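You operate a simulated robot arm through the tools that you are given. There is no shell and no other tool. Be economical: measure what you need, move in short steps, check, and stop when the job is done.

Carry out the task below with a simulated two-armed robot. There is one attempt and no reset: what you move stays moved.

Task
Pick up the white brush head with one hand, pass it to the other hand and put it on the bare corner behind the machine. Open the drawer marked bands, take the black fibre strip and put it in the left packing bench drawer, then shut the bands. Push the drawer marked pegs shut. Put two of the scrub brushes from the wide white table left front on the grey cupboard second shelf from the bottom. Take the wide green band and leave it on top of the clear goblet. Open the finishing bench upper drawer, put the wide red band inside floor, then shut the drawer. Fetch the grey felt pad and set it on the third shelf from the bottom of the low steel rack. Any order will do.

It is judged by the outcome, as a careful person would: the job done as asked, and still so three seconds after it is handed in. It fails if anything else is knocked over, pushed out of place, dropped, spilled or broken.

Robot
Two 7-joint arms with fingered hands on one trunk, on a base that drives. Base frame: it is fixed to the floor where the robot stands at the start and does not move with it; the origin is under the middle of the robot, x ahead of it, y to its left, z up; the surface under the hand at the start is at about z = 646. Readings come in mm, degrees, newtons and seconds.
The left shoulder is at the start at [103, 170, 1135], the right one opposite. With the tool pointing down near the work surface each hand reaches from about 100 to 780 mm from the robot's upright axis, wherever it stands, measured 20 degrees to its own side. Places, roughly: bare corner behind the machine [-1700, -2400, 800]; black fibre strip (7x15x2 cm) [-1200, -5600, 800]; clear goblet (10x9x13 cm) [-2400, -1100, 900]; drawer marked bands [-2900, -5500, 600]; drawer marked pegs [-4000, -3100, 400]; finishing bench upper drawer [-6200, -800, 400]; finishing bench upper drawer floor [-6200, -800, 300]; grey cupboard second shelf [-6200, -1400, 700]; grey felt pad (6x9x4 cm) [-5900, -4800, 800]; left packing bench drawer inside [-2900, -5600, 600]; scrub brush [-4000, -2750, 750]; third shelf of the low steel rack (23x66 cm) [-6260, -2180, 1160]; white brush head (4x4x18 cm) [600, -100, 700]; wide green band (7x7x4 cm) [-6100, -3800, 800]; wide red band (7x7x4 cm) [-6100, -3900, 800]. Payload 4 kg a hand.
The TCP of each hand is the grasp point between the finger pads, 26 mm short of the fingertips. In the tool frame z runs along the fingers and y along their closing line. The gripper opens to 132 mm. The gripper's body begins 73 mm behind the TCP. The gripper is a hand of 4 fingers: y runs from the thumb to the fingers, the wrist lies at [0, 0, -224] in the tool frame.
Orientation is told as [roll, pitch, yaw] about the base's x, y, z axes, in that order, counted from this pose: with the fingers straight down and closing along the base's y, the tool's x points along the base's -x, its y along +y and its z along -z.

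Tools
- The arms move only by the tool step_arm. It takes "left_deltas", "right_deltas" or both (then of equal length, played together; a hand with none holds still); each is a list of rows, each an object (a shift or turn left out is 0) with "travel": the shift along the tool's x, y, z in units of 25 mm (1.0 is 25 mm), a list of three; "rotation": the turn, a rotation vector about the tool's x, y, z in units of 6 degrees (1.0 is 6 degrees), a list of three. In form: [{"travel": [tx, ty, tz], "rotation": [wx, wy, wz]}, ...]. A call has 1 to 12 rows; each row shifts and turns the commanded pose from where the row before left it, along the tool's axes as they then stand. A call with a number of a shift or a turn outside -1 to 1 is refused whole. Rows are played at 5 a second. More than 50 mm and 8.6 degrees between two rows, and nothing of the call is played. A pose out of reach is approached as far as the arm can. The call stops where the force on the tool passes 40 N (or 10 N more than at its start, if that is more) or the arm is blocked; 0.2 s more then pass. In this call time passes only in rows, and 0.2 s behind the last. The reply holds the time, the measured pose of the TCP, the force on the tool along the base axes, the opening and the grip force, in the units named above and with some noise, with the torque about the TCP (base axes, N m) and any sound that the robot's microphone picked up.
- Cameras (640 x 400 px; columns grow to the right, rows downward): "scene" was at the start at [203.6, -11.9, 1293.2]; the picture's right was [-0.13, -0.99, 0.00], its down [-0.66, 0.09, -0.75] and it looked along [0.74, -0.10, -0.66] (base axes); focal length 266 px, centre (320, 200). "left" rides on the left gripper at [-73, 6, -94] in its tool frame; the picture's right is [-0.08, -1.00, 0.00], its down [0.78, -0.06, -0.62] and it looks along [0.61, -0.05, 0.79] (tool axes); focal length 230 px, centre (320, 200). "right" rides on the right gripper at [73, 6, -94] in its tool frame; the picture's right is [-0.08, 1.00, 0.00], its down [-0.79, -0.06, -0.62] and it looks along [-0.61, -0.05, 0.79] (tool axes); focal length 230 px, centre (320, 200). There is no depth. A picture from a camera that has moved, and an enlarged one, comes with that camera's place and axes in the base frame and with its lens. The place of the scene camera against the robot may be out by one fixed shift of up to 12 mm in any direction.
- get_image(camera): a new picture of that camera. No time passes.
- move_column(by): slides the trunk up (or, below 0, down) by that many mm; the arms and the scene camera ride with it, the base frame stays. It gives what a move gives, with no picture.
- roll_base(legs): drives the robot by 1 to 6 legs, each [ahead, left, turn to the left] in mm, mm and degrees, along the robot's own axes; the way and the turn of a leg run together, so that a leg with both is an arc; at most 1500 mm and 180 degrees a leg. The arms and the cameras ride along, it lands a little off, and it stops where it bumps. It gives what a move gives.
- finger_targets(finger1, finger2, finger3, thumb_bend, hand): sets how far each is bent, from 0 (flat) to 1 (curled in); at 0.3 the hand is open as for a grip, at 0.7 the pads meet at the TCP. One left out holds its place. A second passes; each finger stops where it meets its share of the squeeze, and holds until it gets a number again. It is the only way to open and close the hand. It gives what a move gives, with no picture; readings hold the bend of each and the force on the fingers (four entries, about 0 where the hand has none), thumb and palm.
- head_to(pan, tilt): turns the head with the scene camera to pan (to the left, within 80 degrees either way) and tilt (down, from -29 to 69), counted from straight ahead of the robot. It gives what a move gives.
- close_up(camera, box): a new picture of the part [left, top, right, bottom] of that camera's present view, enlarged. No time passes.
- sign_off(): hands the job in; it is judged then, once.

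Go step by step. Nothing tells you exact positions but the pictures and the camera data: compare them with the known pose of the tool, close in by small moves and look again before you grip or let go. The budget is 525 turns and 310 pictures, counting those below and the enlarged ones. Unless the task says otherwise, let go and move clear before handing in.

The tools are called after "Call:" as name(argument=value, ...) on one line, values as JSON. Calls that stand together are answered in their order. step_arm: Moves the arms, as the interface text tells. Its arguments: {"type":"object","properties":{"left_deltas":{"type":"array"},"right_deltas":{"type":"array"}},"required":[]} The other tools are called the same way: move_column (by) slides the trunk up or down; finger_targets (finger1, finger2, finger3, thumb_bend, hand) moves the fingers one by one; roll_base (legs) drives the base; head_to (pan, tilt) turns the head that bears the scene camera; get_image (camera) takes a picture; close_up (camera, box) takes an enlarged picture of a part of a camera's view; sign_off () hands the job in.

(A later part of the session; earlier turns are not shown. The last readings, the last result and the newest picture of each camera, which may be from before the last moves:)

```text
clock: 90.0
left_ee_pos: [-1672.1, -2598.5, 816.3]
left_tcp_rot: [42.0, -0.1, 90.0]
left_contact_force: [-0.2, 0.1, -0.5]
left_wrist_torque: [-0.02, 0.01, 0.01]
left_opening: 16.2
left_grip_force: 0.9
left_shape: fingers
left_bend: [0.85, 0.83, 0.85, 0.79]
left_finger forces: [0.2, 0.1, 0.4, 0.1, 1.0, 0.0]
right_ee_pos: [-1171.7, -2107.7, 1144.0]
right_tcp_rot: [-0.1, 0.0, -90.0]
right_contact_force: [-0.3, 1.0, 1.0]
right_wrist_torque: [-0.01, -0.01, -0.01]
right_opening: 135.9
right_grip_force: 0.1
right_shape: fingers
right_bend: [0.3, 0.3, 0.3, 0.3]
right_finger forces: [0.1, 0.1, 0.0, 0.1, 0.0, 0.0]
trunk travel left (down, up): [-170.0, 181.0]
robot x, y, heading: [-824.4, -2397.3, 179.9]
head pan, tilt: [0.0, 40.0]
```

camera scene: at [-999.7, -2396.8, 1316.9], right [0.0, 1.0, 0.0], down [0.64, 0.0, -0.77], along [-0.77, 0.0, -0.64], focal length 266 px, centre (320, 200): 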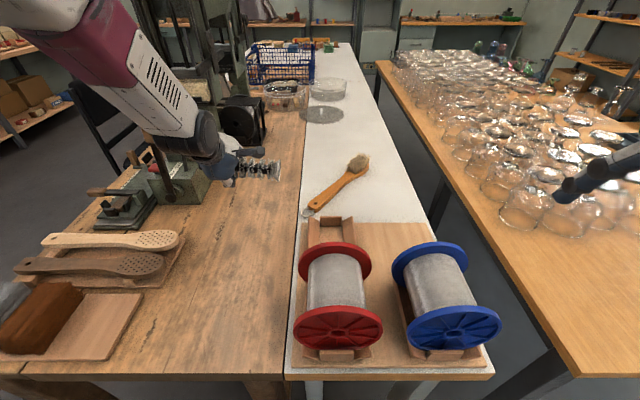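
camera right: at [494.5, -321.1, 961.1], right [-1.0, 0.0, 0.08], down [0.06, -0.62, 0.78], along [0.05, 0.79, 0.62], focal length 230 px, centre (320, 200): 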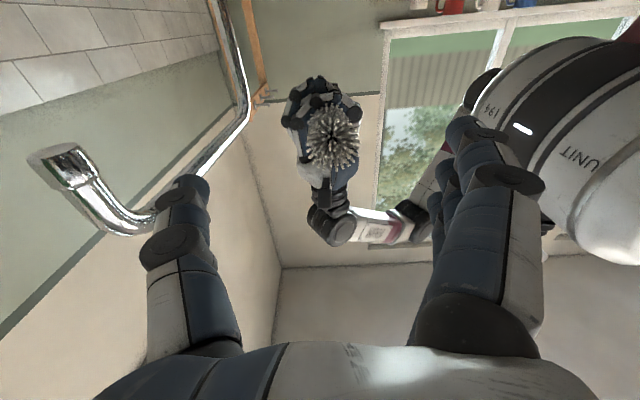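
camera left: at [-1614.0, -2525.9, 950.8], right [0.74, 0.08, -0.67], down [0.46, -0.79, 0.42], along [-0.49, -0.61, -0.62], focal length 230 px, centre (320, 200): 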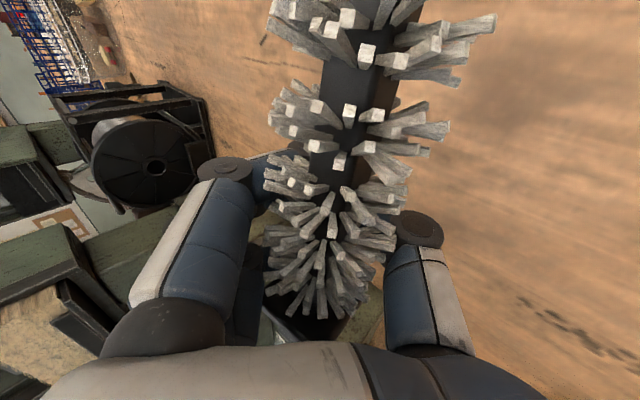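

No contact yet; one look, then continue.

Call:
step_arm(left_deltas=[{"travel": [0, -0.2, 0.223]}])

Call:
step_arm(left_deltas=[{"travel": [0, -0.13, 0.15]}])

Call:
close_up(camera="scene", box=[220, 130, 340, 210])

Call:
get_image(camera="left")

```text
clock: 90.4
left_ee_pos: [-1673.5, -2598.4, 809.7]
left_tcp_rot: [42.0, 0.0, 90.0]
left_contact_force: [0.1, 1.2, -0.3]
left_wrist_torque: [-0.05, 0.02, 0.01]
left_opening: 16.0
left_grip_force: 1.0
left_shape: fingers
left_bend: [0.85, 0.83, 0.85, 0.79]
left_finger forces: [0.2, 0.0, 0.3, 0.1, 0.8, 0.0]
right_ee_pos: [-1172.4, -2107.2, 1144.1]
right_tcp_rot: [0.0, 0.0, -90.0]
right_contact_force: [-0.4, -0.3, -0.3]
right_wrist_torque: [0.0, -0.01, -0.01]
right_opening: 135.4
right_grip_force: 0.0
right_shape: fingers
right_bend: [0.3, 0.3, 0.3, 0.3]
right_finger forces: [0.0, 0.0, 0.1, 0.0, 0.0, 0.2]
trunk travel left (down, up): [-170.0, 181.0]
robot x, y, heading: [-820.4, -2396.2, 180.0]
head pan, tilt: [0.0, 40.0]
```

```text
clock: 90.8
left_ee_pos: [-1672.2, -2598.7, 804.1]
left_tcp_rot: [42.1, 0.1, 90.1]
left_contact_force: [-0.4, -0.5, -0.4]
left_wrist_torque: [-0.02, 0.01, 0.02]
left_opening: 16.1
left_grip_force: 0.5
left_shape: fingers
left_bend: [0.85, 0.83, 0.85, 0.79]
left_finger forces: [0.3, 0.0, 0.4, 0.0, 0.9, 0.1]
right_ee_pos: [-1171.4, -2107.6, 1143.4]
right_tcp_rot: [0.0, 0.0, -89.9]
right_contact_force: [-0.1, 0.4, -0.5]
right_wrist_torque: [0.0, -0.01, 0.0]
right_opening: 135.9
right_grip_force: 0.1
right_shape: fingers
right_bend: [0.3, 0.3, 0.3, 0.3]
right_finger forces: [0.0, 0.1, 0.0, 0.1, 0.0, 0.0]
trunk travel left (down, up): [-170.0, 181.0]
robot x, y, heading: [-820.5, -2396.9, 180.1]
head pan, tilt: [0.0, 40.0]
```

```text
5.00 times, centred on (280, 170) of scene
camera zoom: at [-1001.1, -2396.8, 1316.5], right [0.0, 1.0, 0.0], down [0.64, 0.0, -0.77], along [-0.77, 0.0, -0.64], focal length 1330 px, centre (520, 350)
```

zoom: 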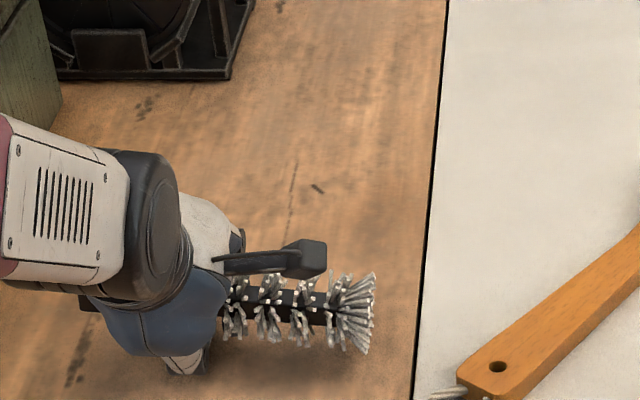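

```text
260 pictures are left
camera left: at [-1613.7, -2525.8, 877.9], right [0.74, 0.08, -0.67], down [0.46, -0.79, 0.42], along [-0.49, -0.61, -0.62], focal length 230 px, centre (320, 200)
```

left: 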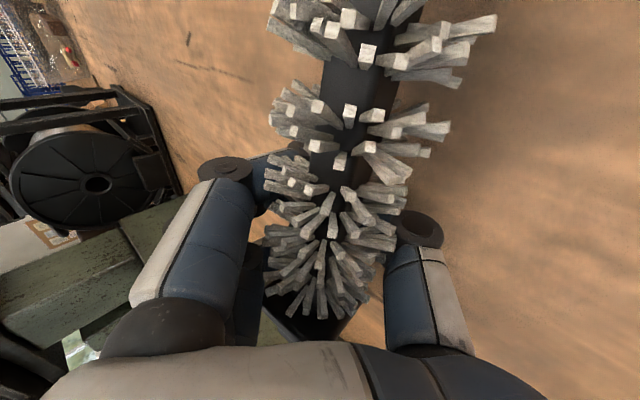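

Shadow is getting close; keep lowering.

Call:
step_arm(left_deltas=[{"travel": [0, -0.16, 0.178]}])

Call:
step_arm(left_deltas=[{"travel": [0, -0.16, 0.178]}])

Call:
step_arm(left_deltas=[{"travel": [0, -0.13, 0.15]}])

```text
clock: 91.2
left_ee_pos: [-1674.0, -2599.1, 799.5]
left_tcp_rot: [42.1, 0.0, 90.0]
left_contact_force: [0.5, -0.8, -0.3]
left_wrist_torque: [-0.03, 0.07, 0.01]
left_opening: 16.0
left_grip_force: 0.9
left_shape: fingers
left_bend: [0.85, 0.83, 0.85, 0.79]
left_finger forces: [0.3, 0.0, 0.4, 0.0, 0.9, 0.0]
right_ee_pos: [-1171.9, -2109.0, 1143.2]
right_tcp_rot: [0.0, 0.0, -90.0]
right_contact_force: [-0.2, 0.8, -0.2]
right_wrist_torque: [-0.01, 0.0, -0.01]
right_opening: 135.5
right_grip_force: 0.0
right_shape: fingers
right_bend: [0.3, 0.3, 0.3, 0.3]
right_finger forces: [0.0, 0.0, 0.0, 0.1, 0.0, 0.0]
trunk travel left (down, up): [-170.0, 181.0]
robot x, y, heading: [-820.4, -2396.3, 179.9]
head pan, tilt: [0.0, 40.0]
```

```text
clock: 91.6
left_ee_pos: [-1672.7, -2597.9, 798.7]
left_tcp_rot: [42.4, 0.0, 90.0]
left_contact_force: [4.1, 0.1, 11.9]
left_wrist_torque: [-0.07, -0.61, 0.03]
left_opening: 16.2
left_grip_force: 7.6
left_shape: fingers
left_bend: [0.85, 0.83, 0.85, 0.79]
left_finger forces: [0.2, 0.1, 0.4, 0.0, 13.6, 0.0]
right_ee_pos: [-1170.8, -2107.3, 1145.8]
right_tcp_rot: [-0.1, -0.1, -89.9]
right_contact_force: [-0.1, 0.4, 0.7]
right_wrist_torque: [-0.01, 0.0, 0.0]
right_opening: 135.5
right_grip_force: 0.1
right_shape: fingers
right_bend: [0.3, 0.3, 0.3, 0.3]
right_finger forces: [0.0, 0.1, 0.0, 0.0, 0.0, 0.0]
trunk travel left (down, up): [-170.0, 181.0]
robot x, y, heading: [-818.0, -2396.1, 179.8]
head pan, tilt: [0.0, 40.0]
```

```text
clock: 92.0
left_ee_pos: [-1673.7, -2598.6, 795.4]
left_tcp_rot: [42.7, 0.1, 90.0]
left_contact_force: [10.7, -1.0, 30.8]
left_wrist_torque: [-0.06, -1.68, -0.04]
left_opening: 16.7
left_grip_force: 17.4
left_shape: fingers
left_bend: [0.85, 0.83, 0.85, 0.79]
left_finger forces: [0.3, 0.0, 0.4, 0.0, 33.4, 0.0]
right_ee_pos: [-1168.2, -2107.3, 1146.4]
right_tcp_rot: [-0.3, 0.0, -90.0]
right_contact_force: [-0.3, -0.2, 0.0]
right_wrist_torque: [0.01, 0.02, -0.01]
right_opening: 135.8
right_grip_force: 0.1
right_shape: fingers
right_bend: [0.3, 0.3, 0.3, 0.3]
right_finger forces: [0.0, 0.1, 0.1, 0.0, 0.0, 0.1]
trunk travel left (down, up): [-170.0, 181.0]
robot x, y, heading: [-821.4, -2395.2, 179.9]
head pan, tilt: [0.0, 40.0]
```

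The thumb touches the bench at TCP z≈799. Lift slightly and ease the fingers to 0.75 to let the brush settle lower.

Call:
step_arm(left_deltas=[{"travel": [0, 0.16, -0.178]}])

Call:
finger_targets(hand="left", finger1=0.74, finger2=0.74, finger3=0.74, thumb_bend=0.7)

Call:
get_image(camera="left")

Call:
close_up(camera="scene", box=[220, 130, 340, 210])

```text
clock: 92.4
left_ee_pos: [-1671.2, -2597.3, 795.8]
left_tcp_rot: [42.2, 0.1, 90.1]
left_contact_force: [1.1, -0.6, 22.5]
left_wrist_torque: [-0.04, -0.99, -0.1]
left_opening: 17.0
left_grip_force: 12.0
left_shape: fingers
left_bend: [0.85, 0.83, 0.85, 0.79]
left_finger forces: [0.7, 0.0, 0.7, 0.1, 22.6, 0.0]
right_ee_pos: [-1169.4, -2107.4, 1144.6]
right_tcp_rot: [-0.1, -0.1, -90.0]
right_contact_force: [0.5, 0.3, -0.6]
right_wrist_torque: [0.03, -0.01, 0.01]
right_opening: 135.9
right_grip_force: 0.0
right_shape: fingers
right_bend: [0.3, 0.3, 0.3, 0.3]
right_finger forces: [0.0, 0.0, 0.0, 0.0, 0.0, 0.1]
trunk travel left (down, up): [-170.0, 181.0]
robot x, y, heading: [-820.3, -2398.6, 180.0]
head pan, tilt: [0.0, 40.0]
```

```text
clock: 93.4
left_ee_pos: [-1671.2, -2596.9, 796.3]
left_tcp_rot: [42.3, 0.0, 90.0]
left_contact_force: [-3.5, -1.8, 24.4]
left_wrist_torque: [-0.02, 0.29, 0.0]
left_opening: 8.2
left_grip_force: 15.0
left_shape: fingers
left_bend: [0.75, 0.72, 0.75, 0.75]
left_finger forces: [4.8, 0.0, 4.2, 0.0, 22.5, 0.0]
right_ee_pos: [-1170.1, -2108.0, 1144.5]
right_tcp_rot: [-0.1, -0.2, -89.9]
right_contact_force: [0.4, 0.6, -0.8]
right_wrist_torque: [0.0, 0.02, 0.03]
right_opening: 136.0
right_grip_force: 0.1
right_shape: fingers
right_bend: [0.3, 0.3, 0.3, 0.3]
right_finger forces: [0.0, 0.0, 0.0, 0.0, 0.0, 0.0]
trunk travel left (down, up): [-170.0, 181.0]
robot x, y, heading: [-824.6, -2396.7, 180.0]
head pan, tilt: [0.0, 40.0]
```

```text
259 pictures are left
camera left: at [-1612.8, -2525.4, 870.6], right [0.74, 0.08, -0.67], down [0.46, -0.79, 0.42], along [-0.49, -0.61, -0.61], focal length 230 px, centre (320, 200)
```

left: 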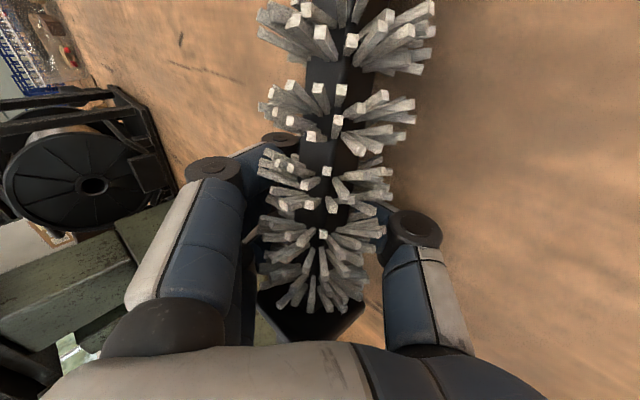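

```text
5.00 times, centred on (280, 170) of scene
camera zoom: at [-998.1, -2396.2, 1317.1], right [0.0, 1.0, 0.0], down [0.64, 0.0, -0.77], along [-0.77, 0.0, -0.64], focal length 1330 px, centre (520, 350)
```

zoom: 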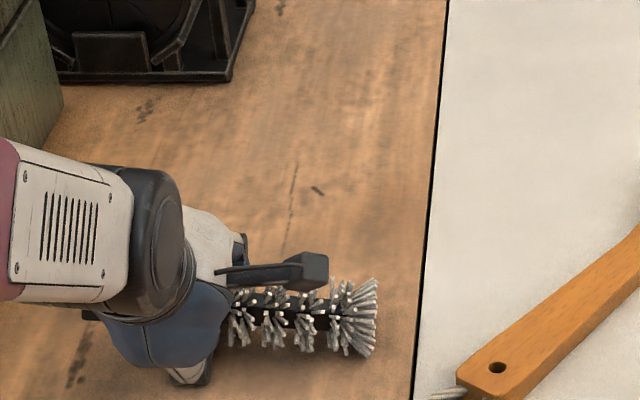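

The brush settled nearer the fingertips. Raise a few mm to relieve the thumb, then ease open further.

Call:
step_arm(left_deltas=[{"travel": [0, 0.2, -0.223]}])

Call:
finger_targets(hand="left", finger1=0.67, finger2=0.67, finger3=0.67, thumb_bend=0.67)

Call:
get_image(camera="left")

Call:
close_up(camera="scene", box=[220, 130, 340, 210])

```text
clock: 93.8
left_ee_pos: [-1671.5, -2598.1, 799.1]
left_tcp_rot: [41.8, 0.1, 90.0]
left_contact_force: [-4.9, -1.1, 10.1]
left_wrist_torque: [-0.02, 0.18, -0.02]
left_opening: 8.3
left_grip_force: 8.1
left_shape: fingers
left_bend: [0.74, 0.72, 0.74, 0.74]
left_finger forces: [0.0, 0.0, 0.0, 0.1, 16.8, 0.0]
right_ee_pos: [-1170.4, -2107.8, 1143.4]
right_tcp_rot: [0.1, -0.1, -90.0]
right_contact_force: [0.1, -1.3, 0.5]
right_wrist_torque: [0.04, 0.0, -0.01]
right_opening: 135.8
right_grip_force: 0.1
right_shape: fingers
right_bend: [0.3, 0.3, 0.3, 0.3]
right_finger forces: [0.0, 0.0, 0.0, 0.1, 0.0, 0.0]
trunk travel left (down, up): [-170.0, 181.0]
robot x, y, heading: [-819.4, -2395.1, 180.1]
head pan, tilt: [0.0, 40.0]
```

```text
clock: 94.8
left_ee_pos: [-1672.1, -2598.6, 802.2]
left_tcp_rot: [42.0, -0.1, 89.9]
left_contact_force: [0.8, 1.0, 8.6]
left_wrist_torque: [0.02, 0.03, 0.01]
left_opening: 13.8
left_grip_force: 4.6
left_shape: fingers
left_bend: [0.67, 0.67, 0.67, 0.74]
left_finger forces: [0.0, 0.0, 0.1, 0.0, 9.6, 0.1]
right_ee_pos: [-1171.3, -2106.9, 1143.9]
right_tcp_rot: [0.1, -0.2, -90.0]
right_contact_force: [0.4, -0.2, 1.5]
right_wrist_torque: [0.03, 0.01, 0.0]
right_opening: 135.6
right_grip_force: 0.0
right_shape: fingers
right_bend: [0.3, 0.3, 0.3, 0.3]
right_finger forces: [0.0, 0.0, 0.0, 0.0, 0.0, 0.0]
trunk travel left (down, up): [-170.0, 181.0]
robot x, y, heading: [-822.2, -2395.1, 180.1]
head pan, tilt: [0.0, 40.0]
```

```text
257 pictures are left
camera left: at [-1612.9, -2525.3, 875.8], right [0.74, 0.08, -0.67], down [0.46, -0.79, 0.42], along [-0.49, -0.61, -0.62], focal length 230 px, centre (320, 200)
```

left: 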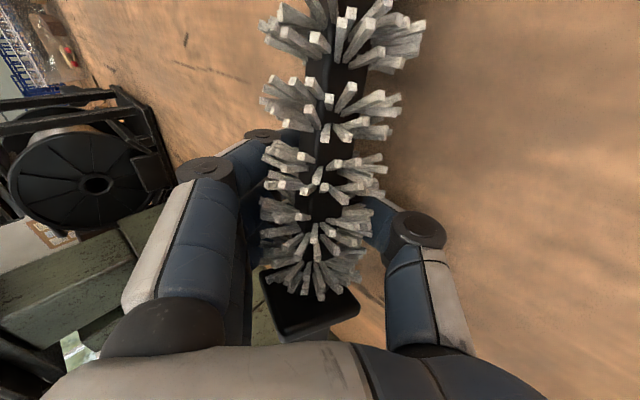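

```text
5.00 times, centred on (280, 170) of scene
camera zoom: at [-999.6, -2396.3, 1316.7], right [0.0, 1.0, 0.0], down [0.64, 0.0, -0.77], along [-0.77, 0.0, -0.64], focal length 1330 px, centre (520, 350)
```

zoom: 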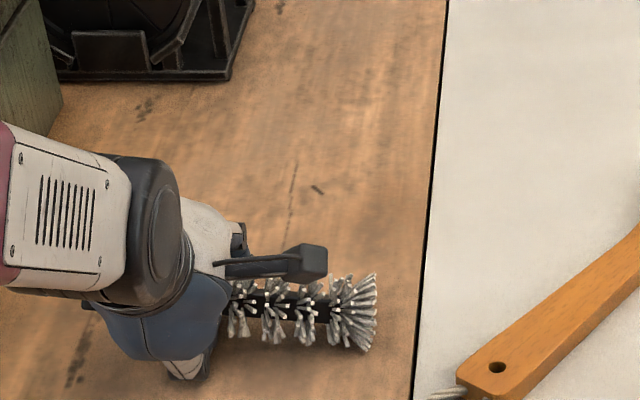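

Brush is working down. Ease open to 0.58.

Call:
finger_targets(hand="left", finger1=0.58, finger2=0.58, finger3=0.58, thumb_bend=0.62)

Call:
get_image(camera="left")

```text
clock: 95.8
left_ee_pos: [-1671.7, -2598.1, 803.1]
left_tcp_rot: [42.2, 0.1, 89.9]
left_contact_force: [-1.1, 0.5, 15.6]
left_wrist_torque: [0.01, 0.1, -0.01]
left_opening: 27.1
left_grip_force: 8.6
left_shape: fingers
left_bend: [0.57, 0.57, 0.57, 0.74]
left_finger forces: [0.1, 0.1, 0.0, 0.0, 17.4, 0.0]
right_ee_pos: [-1171.2, -2107.4, 1144.4]
right_tcp_rot: [-0.1, -0.1, -90.0]
right_contact_force: [-0.6, 0.1, -1.5]
right_wrist_torque: [-0.04, 0.01, 0.01]
right_opening: 135.7
right_grip_force: 0.0
right_shape: fingers
right_bend: [0.3, 0.3, 0.3, 0.3]
right_finger forces: [0.1, 0.1, 0.0, 0.0, 0.0, 0.1]
trunk travel left (down, up): [-170.0, 181.0]
robot x, y, heading: [-818.8, -2395.5, 180.0]
head pan, tilt: [0.0, 40.0]
```

```text
255 pictures are left
camera left: at [-1612.8, -2525.4, 877.2], right [0.74, 0.08, -0.67], down [0.46, -0.79, 0.42], along [-0.49, -0.61, -0.61], focal length 230 px, centre (320, 200)
```

left: 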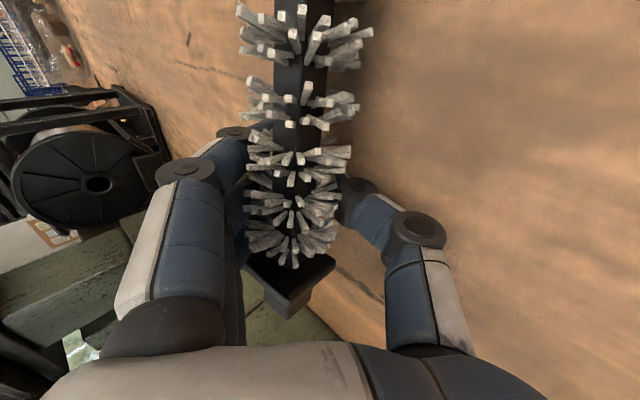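

Thumb is blocked by the bench; open the fingers fully and rise slightly so the thumb can open.

Call:
finger_targets(hand="left", finger1=0.4, finger2=0.4, finger3=0.4)

Call:
step_arm(left_deltas=[{"travel": [0, 0.16, -0.178]}, {"travel": [0, 0.16, -0.178]}])

Call:
get_image(camera="left")

Call:
close_up(camera="scene", box=[220, 130, 340, 210])

```text
clock: 96.8
left_ee_pos: [-1670.8, -2598.9, 804.5]
left_tcp_rot: [42.1, 0.0, 89.9]
left_contact_force: [-2.0, 0.5, 16.1]
left_wrist_torque: [-0.01, 0.17, 0.01]
left_opening: 51.6
left_grip_force: 9.3
left_shape: fingers
left_bend: [0.4, 0.4, 0.4, 0.74]
left_finger forces: [0.1, 0.0, 0.0, 0.0, 17.5, 0.1]
right_ee_pos: [-1169.9, -2107.4, 1145.0]
right_tcp_rot: [0.0, -0.2, -90.0]
right_contact_force: [-0.6, -0.5, -0.1]
right_wrist_torque: [-0.01, 0.0, 0.0]
right_opening: 135.9
right_grip_force: 0.0
right_shape: fingers
right_bend: [0.3, 0.3, 0.3, 0.3]
right_finger forces: [0.1, 0.1, 0.0, 0.0, 0.0, 0.0]
trunk travel left (down, up): [-170.0, 181.0]
robot x, y, heading: [-821.6, -2393.4, 180.0]
head pan, tilt: [0.0, 40.0]
```

```text
clock: 97.4
left_ee_pos: [-1671.7, -2598.5, 812.1]
left_tcp_rot: [41.8, 0.0, 90.0]
left_contact_force: [-1.4, 1.0, 6.1]
left_wrist_torque: [-0.01, 0.06, -0.02]
left_opening: 59.1
left_grip_force: 2.7
left_shape: fingers
left_bend: [0.4, 0.4, 0.4, 0.65]
left_finger forces: [0.0, 0.0, 0.0, 0.0, 5.4, 0.0]
right_ee_pos: [-1170.6, -2109.5, 1143.2]
right_tcp_rot: [0.0, 0.0, -89.9]
right_contact_force: [0.5, 0.2, -0.6]
right_wrist_torque: [-0.02, 0.0, -0.02]
right_opening: 135.6
right_grip_force: 0.1
right_shape: fingers
right_bend: [0.3, 0.3, 0.3, 0.3]
right_finger forces: [0.0, 0.1, 0.0, 0.1, 0.0, 0.0]
trunk travel left (down, up): [-170.0, 181.0]
robot x, y, heading: [-820.6, -2396.3, 180.1]
head pan, tilt: [0.0, 40.0]
```

```text
254 pictures are left
camera left: at [-1612.7, -2525.9, 885.8], right [0.74, 0.08, -0.66], down [0.46, -0.79, 0.42], along [-0.49, -0.61, -0.62], focal length 230 px, centre (320, 200)
```

left: 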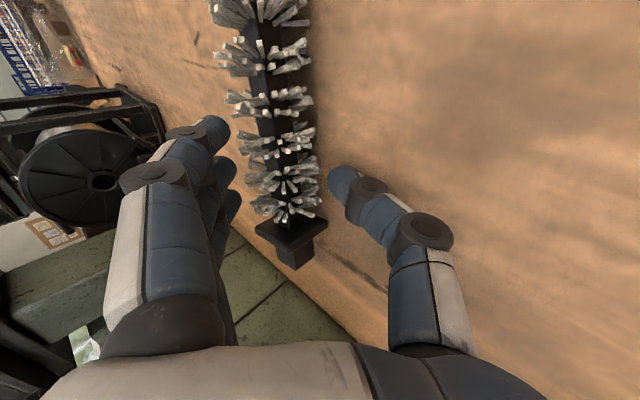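

```text
5.00 times, centred on (280, 170) of scene
camera zoom: at [-1000.4, -2396.6, 1316.4], right [0.0, 1.0, 0.0], down [0.64, 0.0, -0.77], along [-0.77, 0.0, -0.64], focal length 1330 px, centre (520, 350)
```

zoom: 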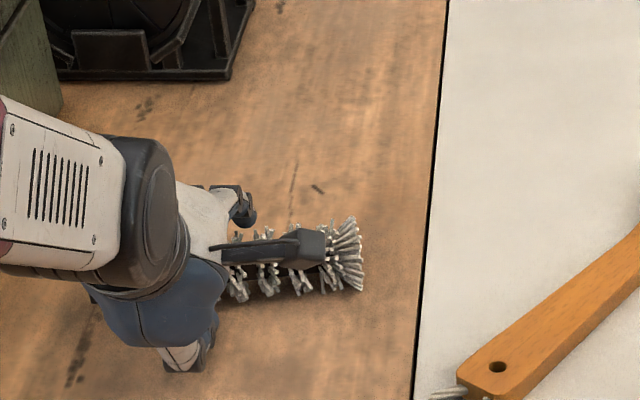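

The brush lies on the bench. Open wider and withdraw along the hand axis.

Call:
finger_targets(hand="left", finger1=0.2, finger2=0.2, finger3=0.2, thumb_bend=0.5)

Call:
step_arm(left_deltas=[{"travel": [0, 0.1, -0.5]}, {"travel": [0, 0.1, -0.5]}, {"travel": [0, 0.1, -0.8]}, {"travel": [0, 0.3, -1]}, {"travel": [0, 0.3, -1]}])

Call:
get_image(camera="left")

Call:
close_up(camera="scene", box=[180, 100, 360, 220])

```text
clock: 98.4
left_ee_pos: [-1671.8, -2599.5, 816.6]
left_tcp_rot: [42.2, 0.0, 90.0]
left_contact_force: [-3.9, -2.0, 19.5]
left_wrist_torque: [-0.04, 0.2, 0.03]
left_opening: 90.0
left_grip_force: 9.8
left_shape: fingers
left_bend: [0.2, 0.2, 0.2, 0.58]
left_finger forces: [0.1, 0.0, 0.1, 0.0, 19.5, 0.0]
right_ee_pos: [-1170.7, -2108.0, 1144.5]
right_tcp_rot: [0.0, -0.1, -90.0]
right_contact_force: [1.2, 0.0, 0.1]
right_wrist_torque: [0.01, 0.0, 0.02]
right_opening: 135.7
right_grip_force: 0.1
right_shape: fingers
right_bend: [0.3, 0.3, 0.3, 0.3]
right_finger forces: [0.1, 0.0, 0.1, 0.0, 0.0, 0.0]
trunk travel left (down, up): [-170.0, 181.0]
robot x, y, heading: [-824.9, -2399.0, 180.0]
head pan, tilt: [0.0, 40.0]
```

```text
clock: 99.6
left_ee_pos: [-1624.9, -2597.4, 896.9]
left_tcp_rot: [41.9, -0.1, 89.8]
left_contact_force: [-0.1, -0.1, 0.3]
left_wrist_torque: [-0.02, 0.01, -0.02]
left_opening: 113.6
left_grip_force: 0.1
left_shape: fingers
left_bend: [0.2, 0.2, 0.2, 0.5]
left_finger forces: [0.0, 0.0, 0.1, 0.0, 0.1, 0.0]
right_ee_pos: [-1170.5, -2107.8, 1144.7]
right_tcp_rot: [0.0, 0.0, -90.1]
right_contact_force: [-0.2, 1.0, -0.4]
right_wrist_torque: [0.02, 0.01, 0.01]
right_opening: 135.8
right_grip_force: 0.1
right_shape: fingers
right_bend: [0.3, 0.3, 0.3, 0.3]
right_finger forces: [0.1, 0.0, 0.1, 0.1, 0.0, 0.0]
trunk travel left (down, up): [-170.0, 181.0]
robot x, y, heading: [-822.2, -2395.9, 179.9]
head pan, tilt: [0.0, 40.0]
```

```text
252 pictures are left
camera left: at [-1565.6, -2525.4, 972.3], right [0.74, 0.08, -0.67], down [0.46, -0.79, 0.42], along [-0.49, -0.61, -0.62], focal length 230 px, centre (320, 200)
```

left: 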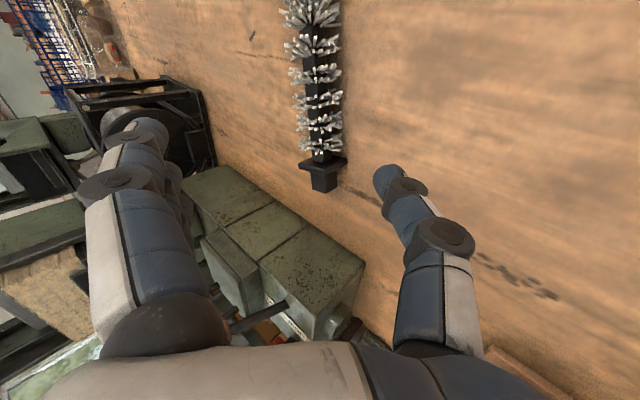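

```text
3.33 times, centred on (270, 160) of scene
camera zoom: at [-1000.0, -2396.5, 1316.7], right [0.0, 1.0, 0.0], down [0.64, 0.0, -0.77], along [-0.77, 0.0, -0.64], focal length 886 px, centre (487, 333)
```

zoom: 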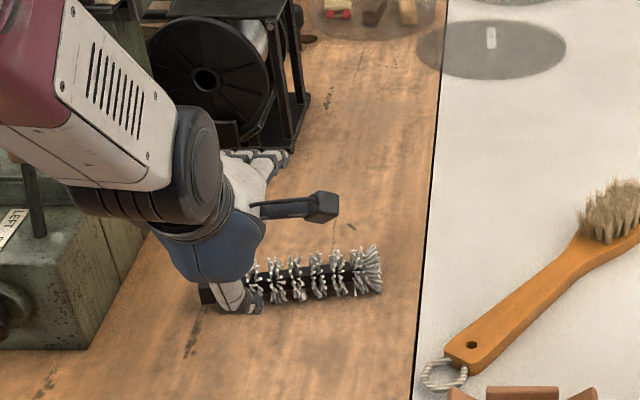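

The brush is placed. Now retract the left arm and bring it back to a compact pose.

Call:
step_arm(left_deltas=[{"travel": [0, 0, -1]}, {"travel": [0, 0, -1]}, {"travel": [0, 0, -1]}, {"travel": [0, 0, -1]}, {"travel": [0, 0, -1]}, {"rotation": [1, 0, 0]}, {"rotation": [1, 0, 0]}, {"rotation": [1, 0, 0]}, {"rotation": [1, 0, 0]}, {"rotation": [1, 0, 0]}, {"rotation": [1, 0, 0]}, {"rotation": [1, 0, 0]}])

Call:
finger_targets(hand="left", finger1=0.3, finger2=0.3, finger3=0.3, thumb_bend=0.3)

Call:
step_arm(left_deltas=[{"travel": [0, -1, 0]}, {"travel": [0, -1, 0]}, {"travel": [0, -1, 0]}, {"travel": [0, -1, 0]}, {"travel": [0, -1, 0]}, {"travel": [0, -1, 0]}, {"travel": [0, -1, 0]}, {"travel": [0, -1, 0]}, {"travel": [0, -1, 0]}])

Call:
get_image(camera="scene")

```text
clock: 102.2
left_ee_pos: [-1541.9, -2598.0, 991.0]
left_tcp_rot: [-0.2, 0.0, 90.0]
left_contact_force: [-0.6, 0.6, -0.4]
left_wrist_torque: [0.02, -0.02, -0.02]
left_opening: 113.6
left_grip_force: 0.0
left_shape: fingers
left_bend: [0.2, 0.2, 0.2, 0.5]
left_finger forces: [0.1, 0.0, 0.0, 0.1, 0.0, 0.1]
right_ee_pos: [-1172.7, -2107.5, 1145.2]
right_tcp_rot: [0.1, -0.1, -90.0]
right_contact_force: [0.2, 0.9, 0.9]
right_wrist_torque: [-0.01, -0.04, 0.01]
right_opening: 136.0
right_grip_force: 0.0
right_shape: fingers
right_bend: [0.3, 0.3, 0.3, 0.3]
right_finger forces: [0.1, 0.0, 0.0, 0.1, 0.0, 0.1]
trunk travel left (down, up): [-170.0, 181.0]
robot x, y, heading: [-822.7, -2393.4, 180.0]
head pan, tilt: [0.0, 40.0]
```

```text
clock: 103.2
left_ee_pos: [-1541.6, -2598.7, 992.5]
left_tcp_rot: [0.0, 0.0, 90.0]
left_contact_force: [-0.7, 0.2, 0.1]
left_wrist_torque: [0.03, 0.03, -0.02]
left_opening: 136.5
left_grip_force: 0.0
left_shape: fingers
left_bend: [0.3, 0.3, 0.3, 0.3]
left_finger forces: [0.1, 0.0, 0.1, 0.1, 0.0, 0.0]
right_ee_pos: [-1171.0, -2107.8, 1144.5]
right_tcp_rot: [0.0, 0.0, -89.9]
right_contact_force: [0.3, -0.3, 0.1]
right_wrist_torque: [-0.01, 0.0, 0.02]
right_opening: 135.7
right_grip_force: 0.0
right_shape: fingers
right_bend: [0.3, 0.3, 0.3, 0.3]
right_finger forces: [0.1, 0.0, 0.1, 0.0, 0.0, 0.0]
trunk travel left (down, up): [-170.0, 181.0]
robot x, y, heading: [-822.0, -2399.2, 179.9]
head pan, tilt: [0.0, 40.0]
```

```text
clock: 105.2
left_ee_pos: [-1315.8, -2599.0, 993.3]
left_tcp_rot: [0.0, 0.1, 89.9]
left_contact_force: [0.4, 0.4, 1.1]
left_wrist_torque: [0.01, 0.0, 0.01]
left_opening: 136.3
left_grip_force: 0.0
left_shape: fingers
left_bend: [0.3, 0.3, 0.3, 0.3]
left_finger forces: [0.0, 0.0, 0.1, 0.0, 0.0, 0.0]
right_ee_pos: [-1171.2, -2107.5, 1143.5]
right_tcp_rot: [0.0, 0.1, -90.0]
right_contact_force: [0.3, 0.1, 0.2]
right_wrist_torque: [-0.02, 0.02, -0.07]
right_opening: 135.7
right_grip_force: 0.2
right_shape: fingers
right_bend: [0.3, 0.3, 0.3, 0.3]
right_finger forces: [0.1, 0.1, 0.1, 0.0, 0.0, 0.1]
trunk travel left (down, up): [-170.0, 181.0]
robot x, y, heading: [-821.3, -2395.2, 179.7]
head pan, tilt: [0.0, 40.0]
```

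```text
250 pictures are left
camera scene: at [-1000.1, -2396.7, 1316.7], right [0.0, 1.0, 0.0], down [0.64, 0.0, -0.77], along [-0.77, 0.0, -0.64], focal length 266 px, centre (320, 200)
```

scene: 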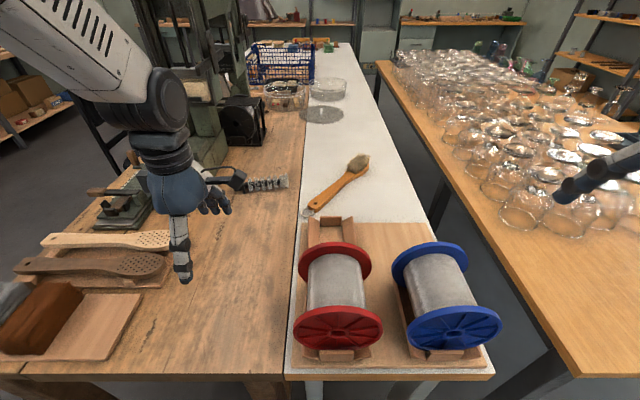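

Back off, turn to face -y, and restore both hands to yaw 0.

Call:
roll_base(legs=[[-430, 0, 0], [0, 0, 90]])

Call:
step_arm(left_deltas=[{"rotation": [0, 0, -1]}, {"rotation": [0, 0, -1]}, {"rotation": [0, 0, -1]}, {"rotation": [0, 0, -1]}, {"rotation": [0, 0, -1]}, {"rotation": [0, 0, -1]}, {"rotation": [0, 0, -1]}, {"rotation": [0, 0, -1]}, {"rotation": [0, 0, -1]}, {"rotation": [0, 0, -1]}, {"rotation": [0, 0, -1]}, {"rotation": [0, 0, -1]}], right_deltas=[{"rotation": [0, 0, 1]}, {"rotation": [0, 0, 1]}, {"rotation": [0, 0, 1]}, {"rotation": [0, 0, 1]}, {"rotation": [0, 0, 1]}, {"rotation": [0, 0, 1]}, {"rotation": [0, 0, 1]}, {"rotation": [0, 0, 1]}, {"rotation": [0, 0, 1]}, {"rotation": [0, 0, 1]}, {"rotation": [0, 0, 1]}, {"rotation": [0, 0, 1]}])

Call:
step_arm(left_deltas=[{"rotation": [0, 0, -1]}, {"rotation": [0, 0, -1]}, {"rotation": [0, 0, -1]}, {"travel": [1, 0.5, 0]}, {"travel": [1, 0.5, 0]}, {"travel": [1, 0.5, 0]}, {"travel": [1, 0.5, 0]}, {"travel": [1, 0.5, 0]}, {"travel": [1, 0.5, 0]}], right_deltas=[{"rotation": [0, 0, 1]}, {"rotation": [0, 0, 1]}, {"rotation": [0, 0, 1]}, {}, {}, {}, {}, {}, {}])

Call:
head_to(pan=0, tilt=20)

Call:
get_image(camera="scene")

```text
clock: 111.6
left_ee_pos: [-190.7, -2891.9, 992.5]
left_tcp_rot: [0.0, -0.1, 179.7]
left_contact_force: [-0.3, 0.0, 0.0]
left_wrist_torque: [0.03, -0.02, 0.0]
left_opening: 136.2
left_grip_force: 0.0
left_shape: fingers
left_bend: [0.3, 0.3, 0.3, 0.3]
left_finger forces: [0.1, 0.1, 0.0, 0.0, 0.2, 0.0]
right_ee_pos: [-681.1, -2744.0, 1144.0]
right_tcp_rot: [-0.1, -0.1, -0.3]
right_contact_force: [-0.6, -0.1, 0.4]
right_wrist_torque: [-0.02, -0.01, 0.03]
right_opening: 135.5
right_grip_force: 0.1
right_shape: fingers
right_bend: [0.3, 0.3, 0.3, 0.3]
right_finger forces: [0.1, 0.0, 0.1, 0.0, 0.0, 0.0]
trunk travel left (down, up): [-170.0, 181.0]
robot x, y, heading: [-387.9, -2392.8, -90.4]
head pan, tilt: [0.0, 40.0]
```

```text
clock: 114.2
left_ee_pos: [-191.3, -2891.2, 992.0]
left_tcp_rot: [0.0, 0.1, -108.4]
left_contact_force: [-1.2, -0.2, -0.6]
left_wrist_torque: [0.03, -0.05, -0.01]
left_opening: 136.5
left_grip_force: 0.0
left_shape: fingers
left_bend: [0.3, 0.3, 0.3, 0.3]
left_finger forces: [0.0, 0.1, 0.1, 0.0, 0.0, 0.0]
right_ee_pos: [-681.5, -2743.7, 1143.9]
right_tcp_rot: [0.0, 0.0, -72.4]
right_contact_force: [0.0, -0.3, 1.2]
right_wrist_torque: [-0.01, 0.03, 0.01]
right_opening: 135.8
right_grip_force: 0.2
right_shape: fingers
right_bend: [0.3, 0.3, 0.3, 0.3]
right_finger forces: [0.0, 0.0, 0.1, 0.0, 0.0, 0.0]
trunk travel left (down, up): [-170.0, 181.0]
robot x, y, heading: [-388.3, -2395.1, -90.1]
head pan, tilt: [0.0, 40.0]
```

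```text
clock: 116.2
left_ee_pos: [-116.9, -2746.7, 984.2]
left_tcp_rot: [-4.2, -0.5, -89.0]
left_contact_force: [0.3, 0.3, 0.0]
left_wrist_torque: [0.0, 0.04, 0.01]
left_opening: 136.4
left_grip_force: 0.1
left_shape: fingers
left_bend: [0.3, 0.3, 0.3, 0.3]
left_finger forces: [0.0, 0.0, 0.0, 0.0, 0.1, 0.0]
left hand out of reach, approached as far as the arm can: row 8, 9
right_ee_pos: [-681.4, -2743.3, 1144.3]
right_tcp_rot: [0.0, 0.0, -90.3]
right_contact_force: [-0.4, 0.1, 0.7]
right_wrist_torque: [0.02, -0.01, -0.01]
right_opening: 135.6
right_grip_force: 0.1
right_shape: fingers
right_bend: [0.3, 0.3, 0.3, 0.3]
right_finger forces: [0.0, 0.0, 0.1, 0.0, 0.0, 0.0]
trunk travel left (down, up): [-170.0, 181.0]
robot x, y, heading: [-390.7, -2395.7, -90.2]
head pan, tilt: [0.0, 40.0]
```

```text
clock: 117.0
left_ee_pos: [-115.6, -2744.9, 982.7]
left_tcp_rot: [-4.1, 0.0, -88.9]
left_contact_force: [0.0, 0.3, 0.3]
left_wrist_torque: [0.02, -0.01, 0.01]
left_opening: 136.3
left_grip_force: 0.1
left_shape: fingers
left_bend: [0.3, 0.3, 0.3, 0.3]
left_finger forces: [0.0, 0.1, 0.1, 0.0, 0.1, 0.0]
right_ee_pos: [-681.1, -2744.6, 1145.0]
right_tcp_rot: [0.0, 0.0, -90.3]
right_contact_force: [0.6, 0.2, -1.5]
right_wrist_torque: [0.02, 0.0, -0.03]
right_opening: 135.4
right_grip_force: 0.0
right_shape: fingers
right_bend: [0.3, 0.3, 0.3, 0.3]
right_finger forces: [0.0, 0.1, 0.0, 0.1, 0.0, 0.1]
trunk travel left (down, up): [-170.0, 181.0]
robot x, y, heading: [-393.4, -2396.8, -90.3]
head pan, tilt: [0.0, 20.0]
```

```text
249 pictures are left
camera scene: at [-388.8, -2588.1, 1347.9], right [-1.0, 0.01, 0.0], down [0.0, 0.34, -0.94], along [-0.01, -0.94, -0.34], focal length 266 px, centre (320, 200)
```

scene: 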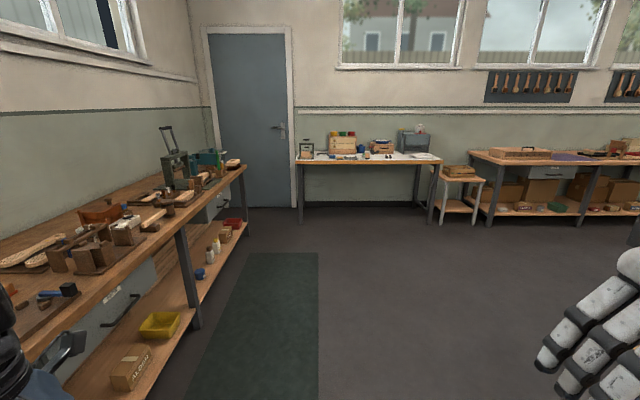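

The strip's table is straight ahead near the end wall. Driving there, shifting right.

Call:
roll_base(legs=[[1200, 0, 0], [700, -500, 0]])

Call:
head_to(pan=0, tilt=35)

Call:
get_image(camera="scene")

```text
clock: 127.6
left_ee_pos: [-618.4, -4645.7, 981.4]
left_tcp_rot: [-4.1, 0.1, -88.6]
left_contact_force: [0.1, 0.0, -0.1]
left_wrist_torque: [0.02, -0.03, 0.0]
left_opening: 136.5
left_grip_force: 0.1
left_shape: fingers
left_bend: [0.3, 0.3, 0.3, 0.3]
left_finger forces: [0.0, 0.0, 0.1, 0.0, 0.1, 0.0]
right_ee_pos: [-1183.6, -4648.1, 1143.1]
right_tcp_rot: [0.1, -0.1, -90.0]
right_contact_force: [-0.1, -0.2, 0.0]
right_wrist_torque: [0.0, 0.02, 0.01]
right_opening: 136.0
right_grip_force: 0.0
right_shape: fingers
right_bend: [0.3, 0.3, 0.3, 0.3]
right_finger forces: [0.0, 0.0, 0.0, 0.1, 0.1, 0.0]
trunk travel left (down, up): [-170.0, 181.0]
robot x, y, heading: [-895.3, -4296.8, -90.4]
head pan, tilt: [0.0, 20.0]
```

```text
clock: 128.4
left_ee_pos: [-619.1, -4646.2, 982.0]
left_tcp_rot: [-4.5, 0.2, -88.4]
left_contact_force: [0.0, -0.5, -0.3]
left_wrist_torque: [-0.02, 0.01, 0.0]
left_opening: 136.4
left_grip_force: 0.0
left_shape: fingers
left_bend: [0.3, 0.3, 0.3, 0.3]
left_finger forces: [0.0, 0.0, 0.0, 0.1, 0.1, 0.1]
right_ee_pos: [-1184.2, -4647.9, 1144.0]
right_tcp_rot: [0.0, 0.0, -90.0]
right_contact_force: [-0.2, 0.2, 0.7]
right_wrist_torque: [0.04, -0.05, 0.01]
right_opening: 136.0
right_grip_force: 0.1
right_shape: fingers
right_bend: [0.3, 0.3, 0.3, 0.3]
right_finger forces: [0.0, 0.0, 0.0, 0.1, 0.0, 0.0]
trunk travel left (down, up): [-170.0, 181.0]
robot x, y, heading: [-894.0, -4293.1, -90.1]
head pan, tilt: [0.0, 35.0]
```

```text
248 pictures are left
camera scene: at [-891.7, -4484.4, 1324.2], right [-1.0, 0.0, 0.0], down [0.0, 0.57, -0.82], along [0.0, -0.82, -0.57], focal length 266 px, centre (320, 200)
```

scene: 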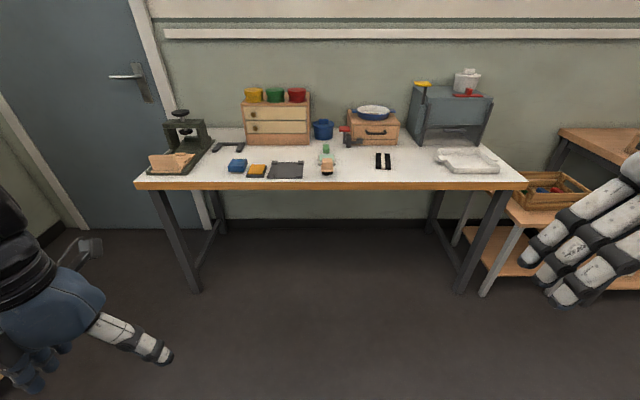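

Let me zoom on the table items to identify the black fibre strip.

Call:
close_up(camera="scene", box=[220, 130, 420, 195])

Call:
close_up(camera="scene", box=[340, 90, 520, 190])

```text
3.20 times, centred on (320, 162) of scene
camera zoom: at [-891.7, -4484.4, 1324.2], right [-1.0, 0.0, 0.0], down [0.0, 0.57, -0.82], along [0.0, -0.82, -0.57], focal length 851 px, centre (320, 320)
```

zoom: 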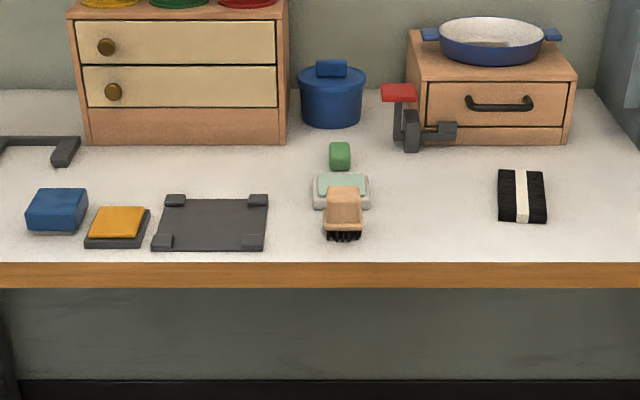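

```text
3.56 times, centred on (430, 140) of scene
camera zoom: at [-891.7, -4484.4, 1324.2], right [-1.0, 0.0, 0.0], down [0.0, 0.57, -0.82], along [0.0, -0.82, -0.57], focal length 946 px, centre (-71, 413)
```

zoom: 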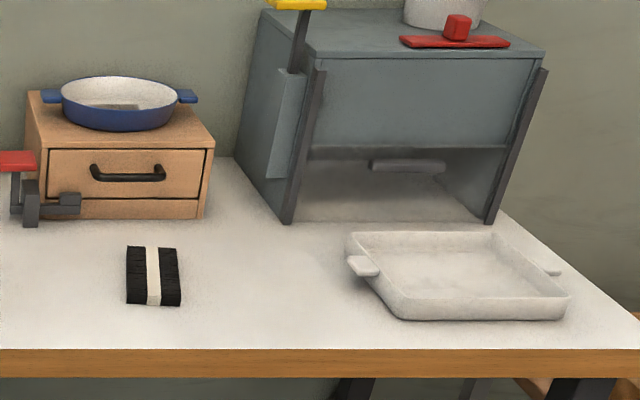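

The black bristle strip (white band across) is at about [-1175,-5565], long along y. Drive closer and use the right hand.

Call:
roll_base(legs=[[720, -80, 0]])

Call:
head_to(pan=-20, tilt=50)

Call:
get_image(camera="scene")

Call:
get_image(camera="right")

```text
clock: 132.4
left_ee_pos: [-702.2, -5365.9, 981.3]
left_tcp_rot: [-4.5, 0.1, -88.6]
left_contact_force: [-0.1, 0.0, -0.7]
left_wrist_torque: [-0.01, 0.0, 0.02]
left_opening: 136.5
left_grip_force: 0.0
left_shape: fingers
left_bend: [0.3, 0.3, 0.3, 0.3]
left_finger forces: [0.1, 0.1, 0.0, 0.0, 0.0, 0.0]
right_ee_pos: [-1265.5, -5367.1, 1144.1]
right_tcp_rot: [0.0, 0.1, -90.1]
right_contact_force: [0.0, -0.3, 0.3]
right_wrist_torque: [-0.01, -0.01, -0.02]
right_opening: 135.8
right_grip_force: 0.1
right_shape: fingers
right_bend: [0.3, 0.3, 0.3, 0.3]
right_finger forces: [0.0, 0.0, 0.1, 0.0, 0.0, 0.1]
trunk travel left (down, up): [-170.0, 181.0]
robot x, y, heading: [-979.0, -5012.9, -90.2]
head pan, tilt: [0.0, 35.0]
```

```text
clock: 133.2
left_ee_pos: [-702.3, -5365.9, 981.3]
left_tcp_rot: [-4.6, 0.1, -88.6]
left_contact_force: [0.2, 0.1, -0.3]
left_wrist_torque: [-0.03, 0.0, -0.01]
left_opening: 136.6
left_grip_force: 0.2
left_shape: fingers
left_bend: [0.3, 0.3, 0.3, 0.3]
left_finger forces: [0.0, 0.0, 0.0, 0.0, 0.1, 0.0]
right_ee_pos: [-1266.1, -5366.4, 1144.4]
right_tcp_rot: [-0.1, 0.0, -90.1]
right_contact_force: [-0.4, 0.3, -0.3]
right_wrist_torque: [0.06, 0.03, 0.01]
right_opening: 135.9
right_grip_force: 0.0
right_shape: fingers
right_bend: [0.3, 0.3, 0.3, 0.3]
right_finger forces: [0.0, 0.1, 0.0, 0.1, 0.0, 0.1]
trunk travel left (down, up): [-170.0, 181.0]
robot x, y, heading: [-979.9, -5017.3, -90.4]
head pan, tilt: [-20.0, 50.0]
```

```text
245 pictures are left
camera scene: at [-1000.0, -5188.9, 1302.4], right [-0.94, 0.34, 0.0], down [0.26, 0.72, -0.64], along [-0.22, -0.6, -0.77], focal length 266 px, centre (320, 200)
```

scene: 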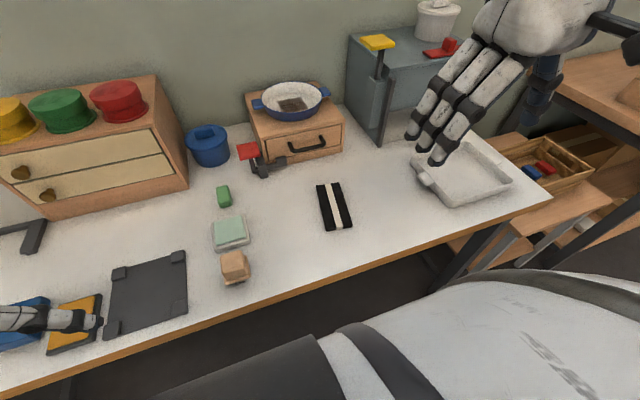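

```text
244 pictures are left
camera right: at [-1260.1, -5294.1, 1238.3], right [1.0, -0.08, 0.0], down [-0.06, -0.78, 0.62], along [-0.05, -0.61, -0.79], focal length 230 px, centre (320, 200)
```

right: 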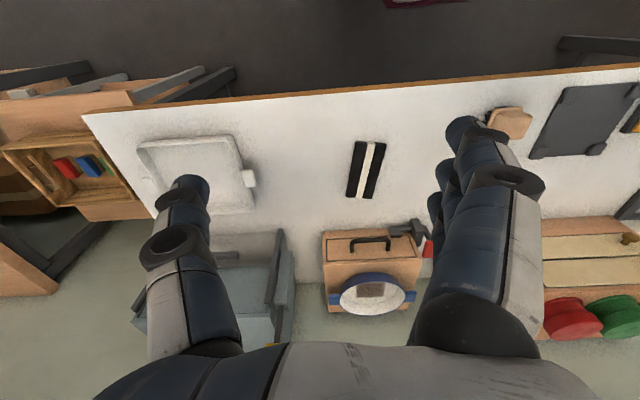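

Strip centre ≈ [-1177,-5571,775], turned about 7° . Move the right hand over it, turn, and descend partway.

Call:
step_arm(right_deltas=[{"travel": [-0.91, 0.4, 0]}, {"travel": [-0.91, 0.4, 0]}, {"travel": [-0.91, 0.4, 0]}, {"travel": [-0.91, 0.4, 0]}, {"travel": [-0.91, 0.4, 0]}, {"travel": [-0.91, 0.4, 0]}, {"travel": [-0.91, 0.4, 0]}, {"travel": [-0.91, 0.4, 0]}, {"travel": [-0.91, 0.4, 0]}, {"rotation": [0, 0, 0.65]}, {"rotation": [0, 0, 0.6]}])

Call:
step_arm(right_deltas=[{"travel": [0, 0, 1]}, {"travel": [0, 0, 1]}, {"travel": [0, 0, 1]}, {"travel": [0, 0, 1]}, {"travel": [0, 0, 1]}, {"travel": [0, 0, 1]}, {"travel": [0, 0, 1]}, {"travel": [0, 0, 1]}, {"travel": [0, 0, 1]}, {"travel": [0, 0, 1]}, {"travel": [0, 0, 1]}])

Call:
get_image(camera="right")

```text
clock: 135.6
left_ee_pos: [-700.5, -5367.2, 982.5]
left_tcp_rot: [-4.5, 0.1, -88.5]
left_contact_force: [0.8, 0.3, 0.2]
left_wrist_torque: [0.0, 0.03, 0.04]
left_opening: 136.6
left_grip_force: 0.0
left_shape: fingers
left_bend: [0.3, 0.3, 0.3, 0.3]
left_finger forces: [0.0, 0.0, 0.0, 0.1, 0.1, 0.0]
right_ee_pos: [-1176.4, -5572.1, 1143.9]
right_tcp_rot: [0.0, 0.0, -97.8]
right_contact_force: [0.0, -0.3, -0.6]
right_wrist_torque: [-0.01, -0.02, 0.01]
right_opening: 135.8
right_grip_force: 0.0
right_shape: fingers
right_bend: [0.3, 0.3, 0.3, 0.3]
right_finger forces: [0.0, 0.0, 0.0, 0.0, 0.0, 0.0]
trunk travel left (down, up): [-170.0, 181.0]
robot x, y, heading: [-977.6, -5019.7, -90.2]
head pan, tilt: [-20.0, 50.0]
```

```text
clock: 138.0
left_ee_pos: [-701.2, -5366.2, 981.4]
left_tcp_rot: [-4.7, 0.1, -88.6]
left_contact_force: [-0.2, 0.2, 0.8]
left_wrist_torque: [-0.04, -0.01, 0.0]
left_opening: 136.2
left_grip_force: 0.1
left_shape: fingers
left_bend: [0.3, 0.3, 0.3, 0.3]
left_finger forces: [0.1, 0.1, 0.0, 0.0, 0.1, 0.0]
right_ee_pos: [-1176.8, -5573.1, 868.3]
right_tcp_rot: [0.2, 0.0, -97.6]
right_contact_force: [0.4, -0.4, 0.1]
right_wrist_torque: [-0.01, 0.04, 0.01]
right_opening: 135.7
right_grip_force: 0.0
right_shape: fingers
right_bend: [0.3, 0.3, 0.3, 0.3]
right_finger forces: [0.0, 0.1, 0.0, 0.0, 0.1, 0.1]
trunk travel left (down, up): [-170.0, 181.0]
robot x, y, heading: [-976.6, -5017.6, -90.4]
head pan, tilt: [-20.0, 50.0]
```

```text
243 pictures are left
camera right: at [-1161.3, -5500.7, 962.7], right [0.98, -0.21, 0.0], down [-0.17, -0.77, 0.62], along [-0.13, -0.6, -0.79], focal length 230 px, centre (320, 200)
```

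right: 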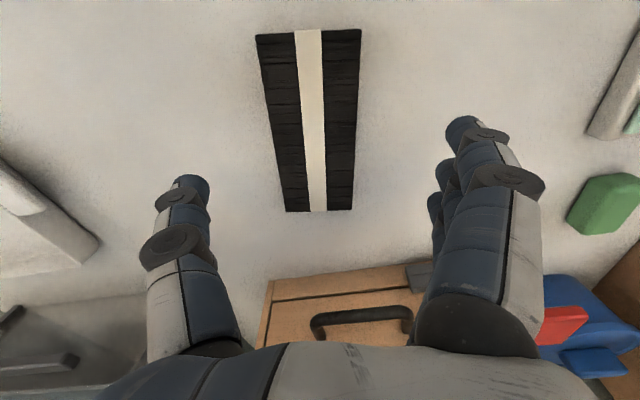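

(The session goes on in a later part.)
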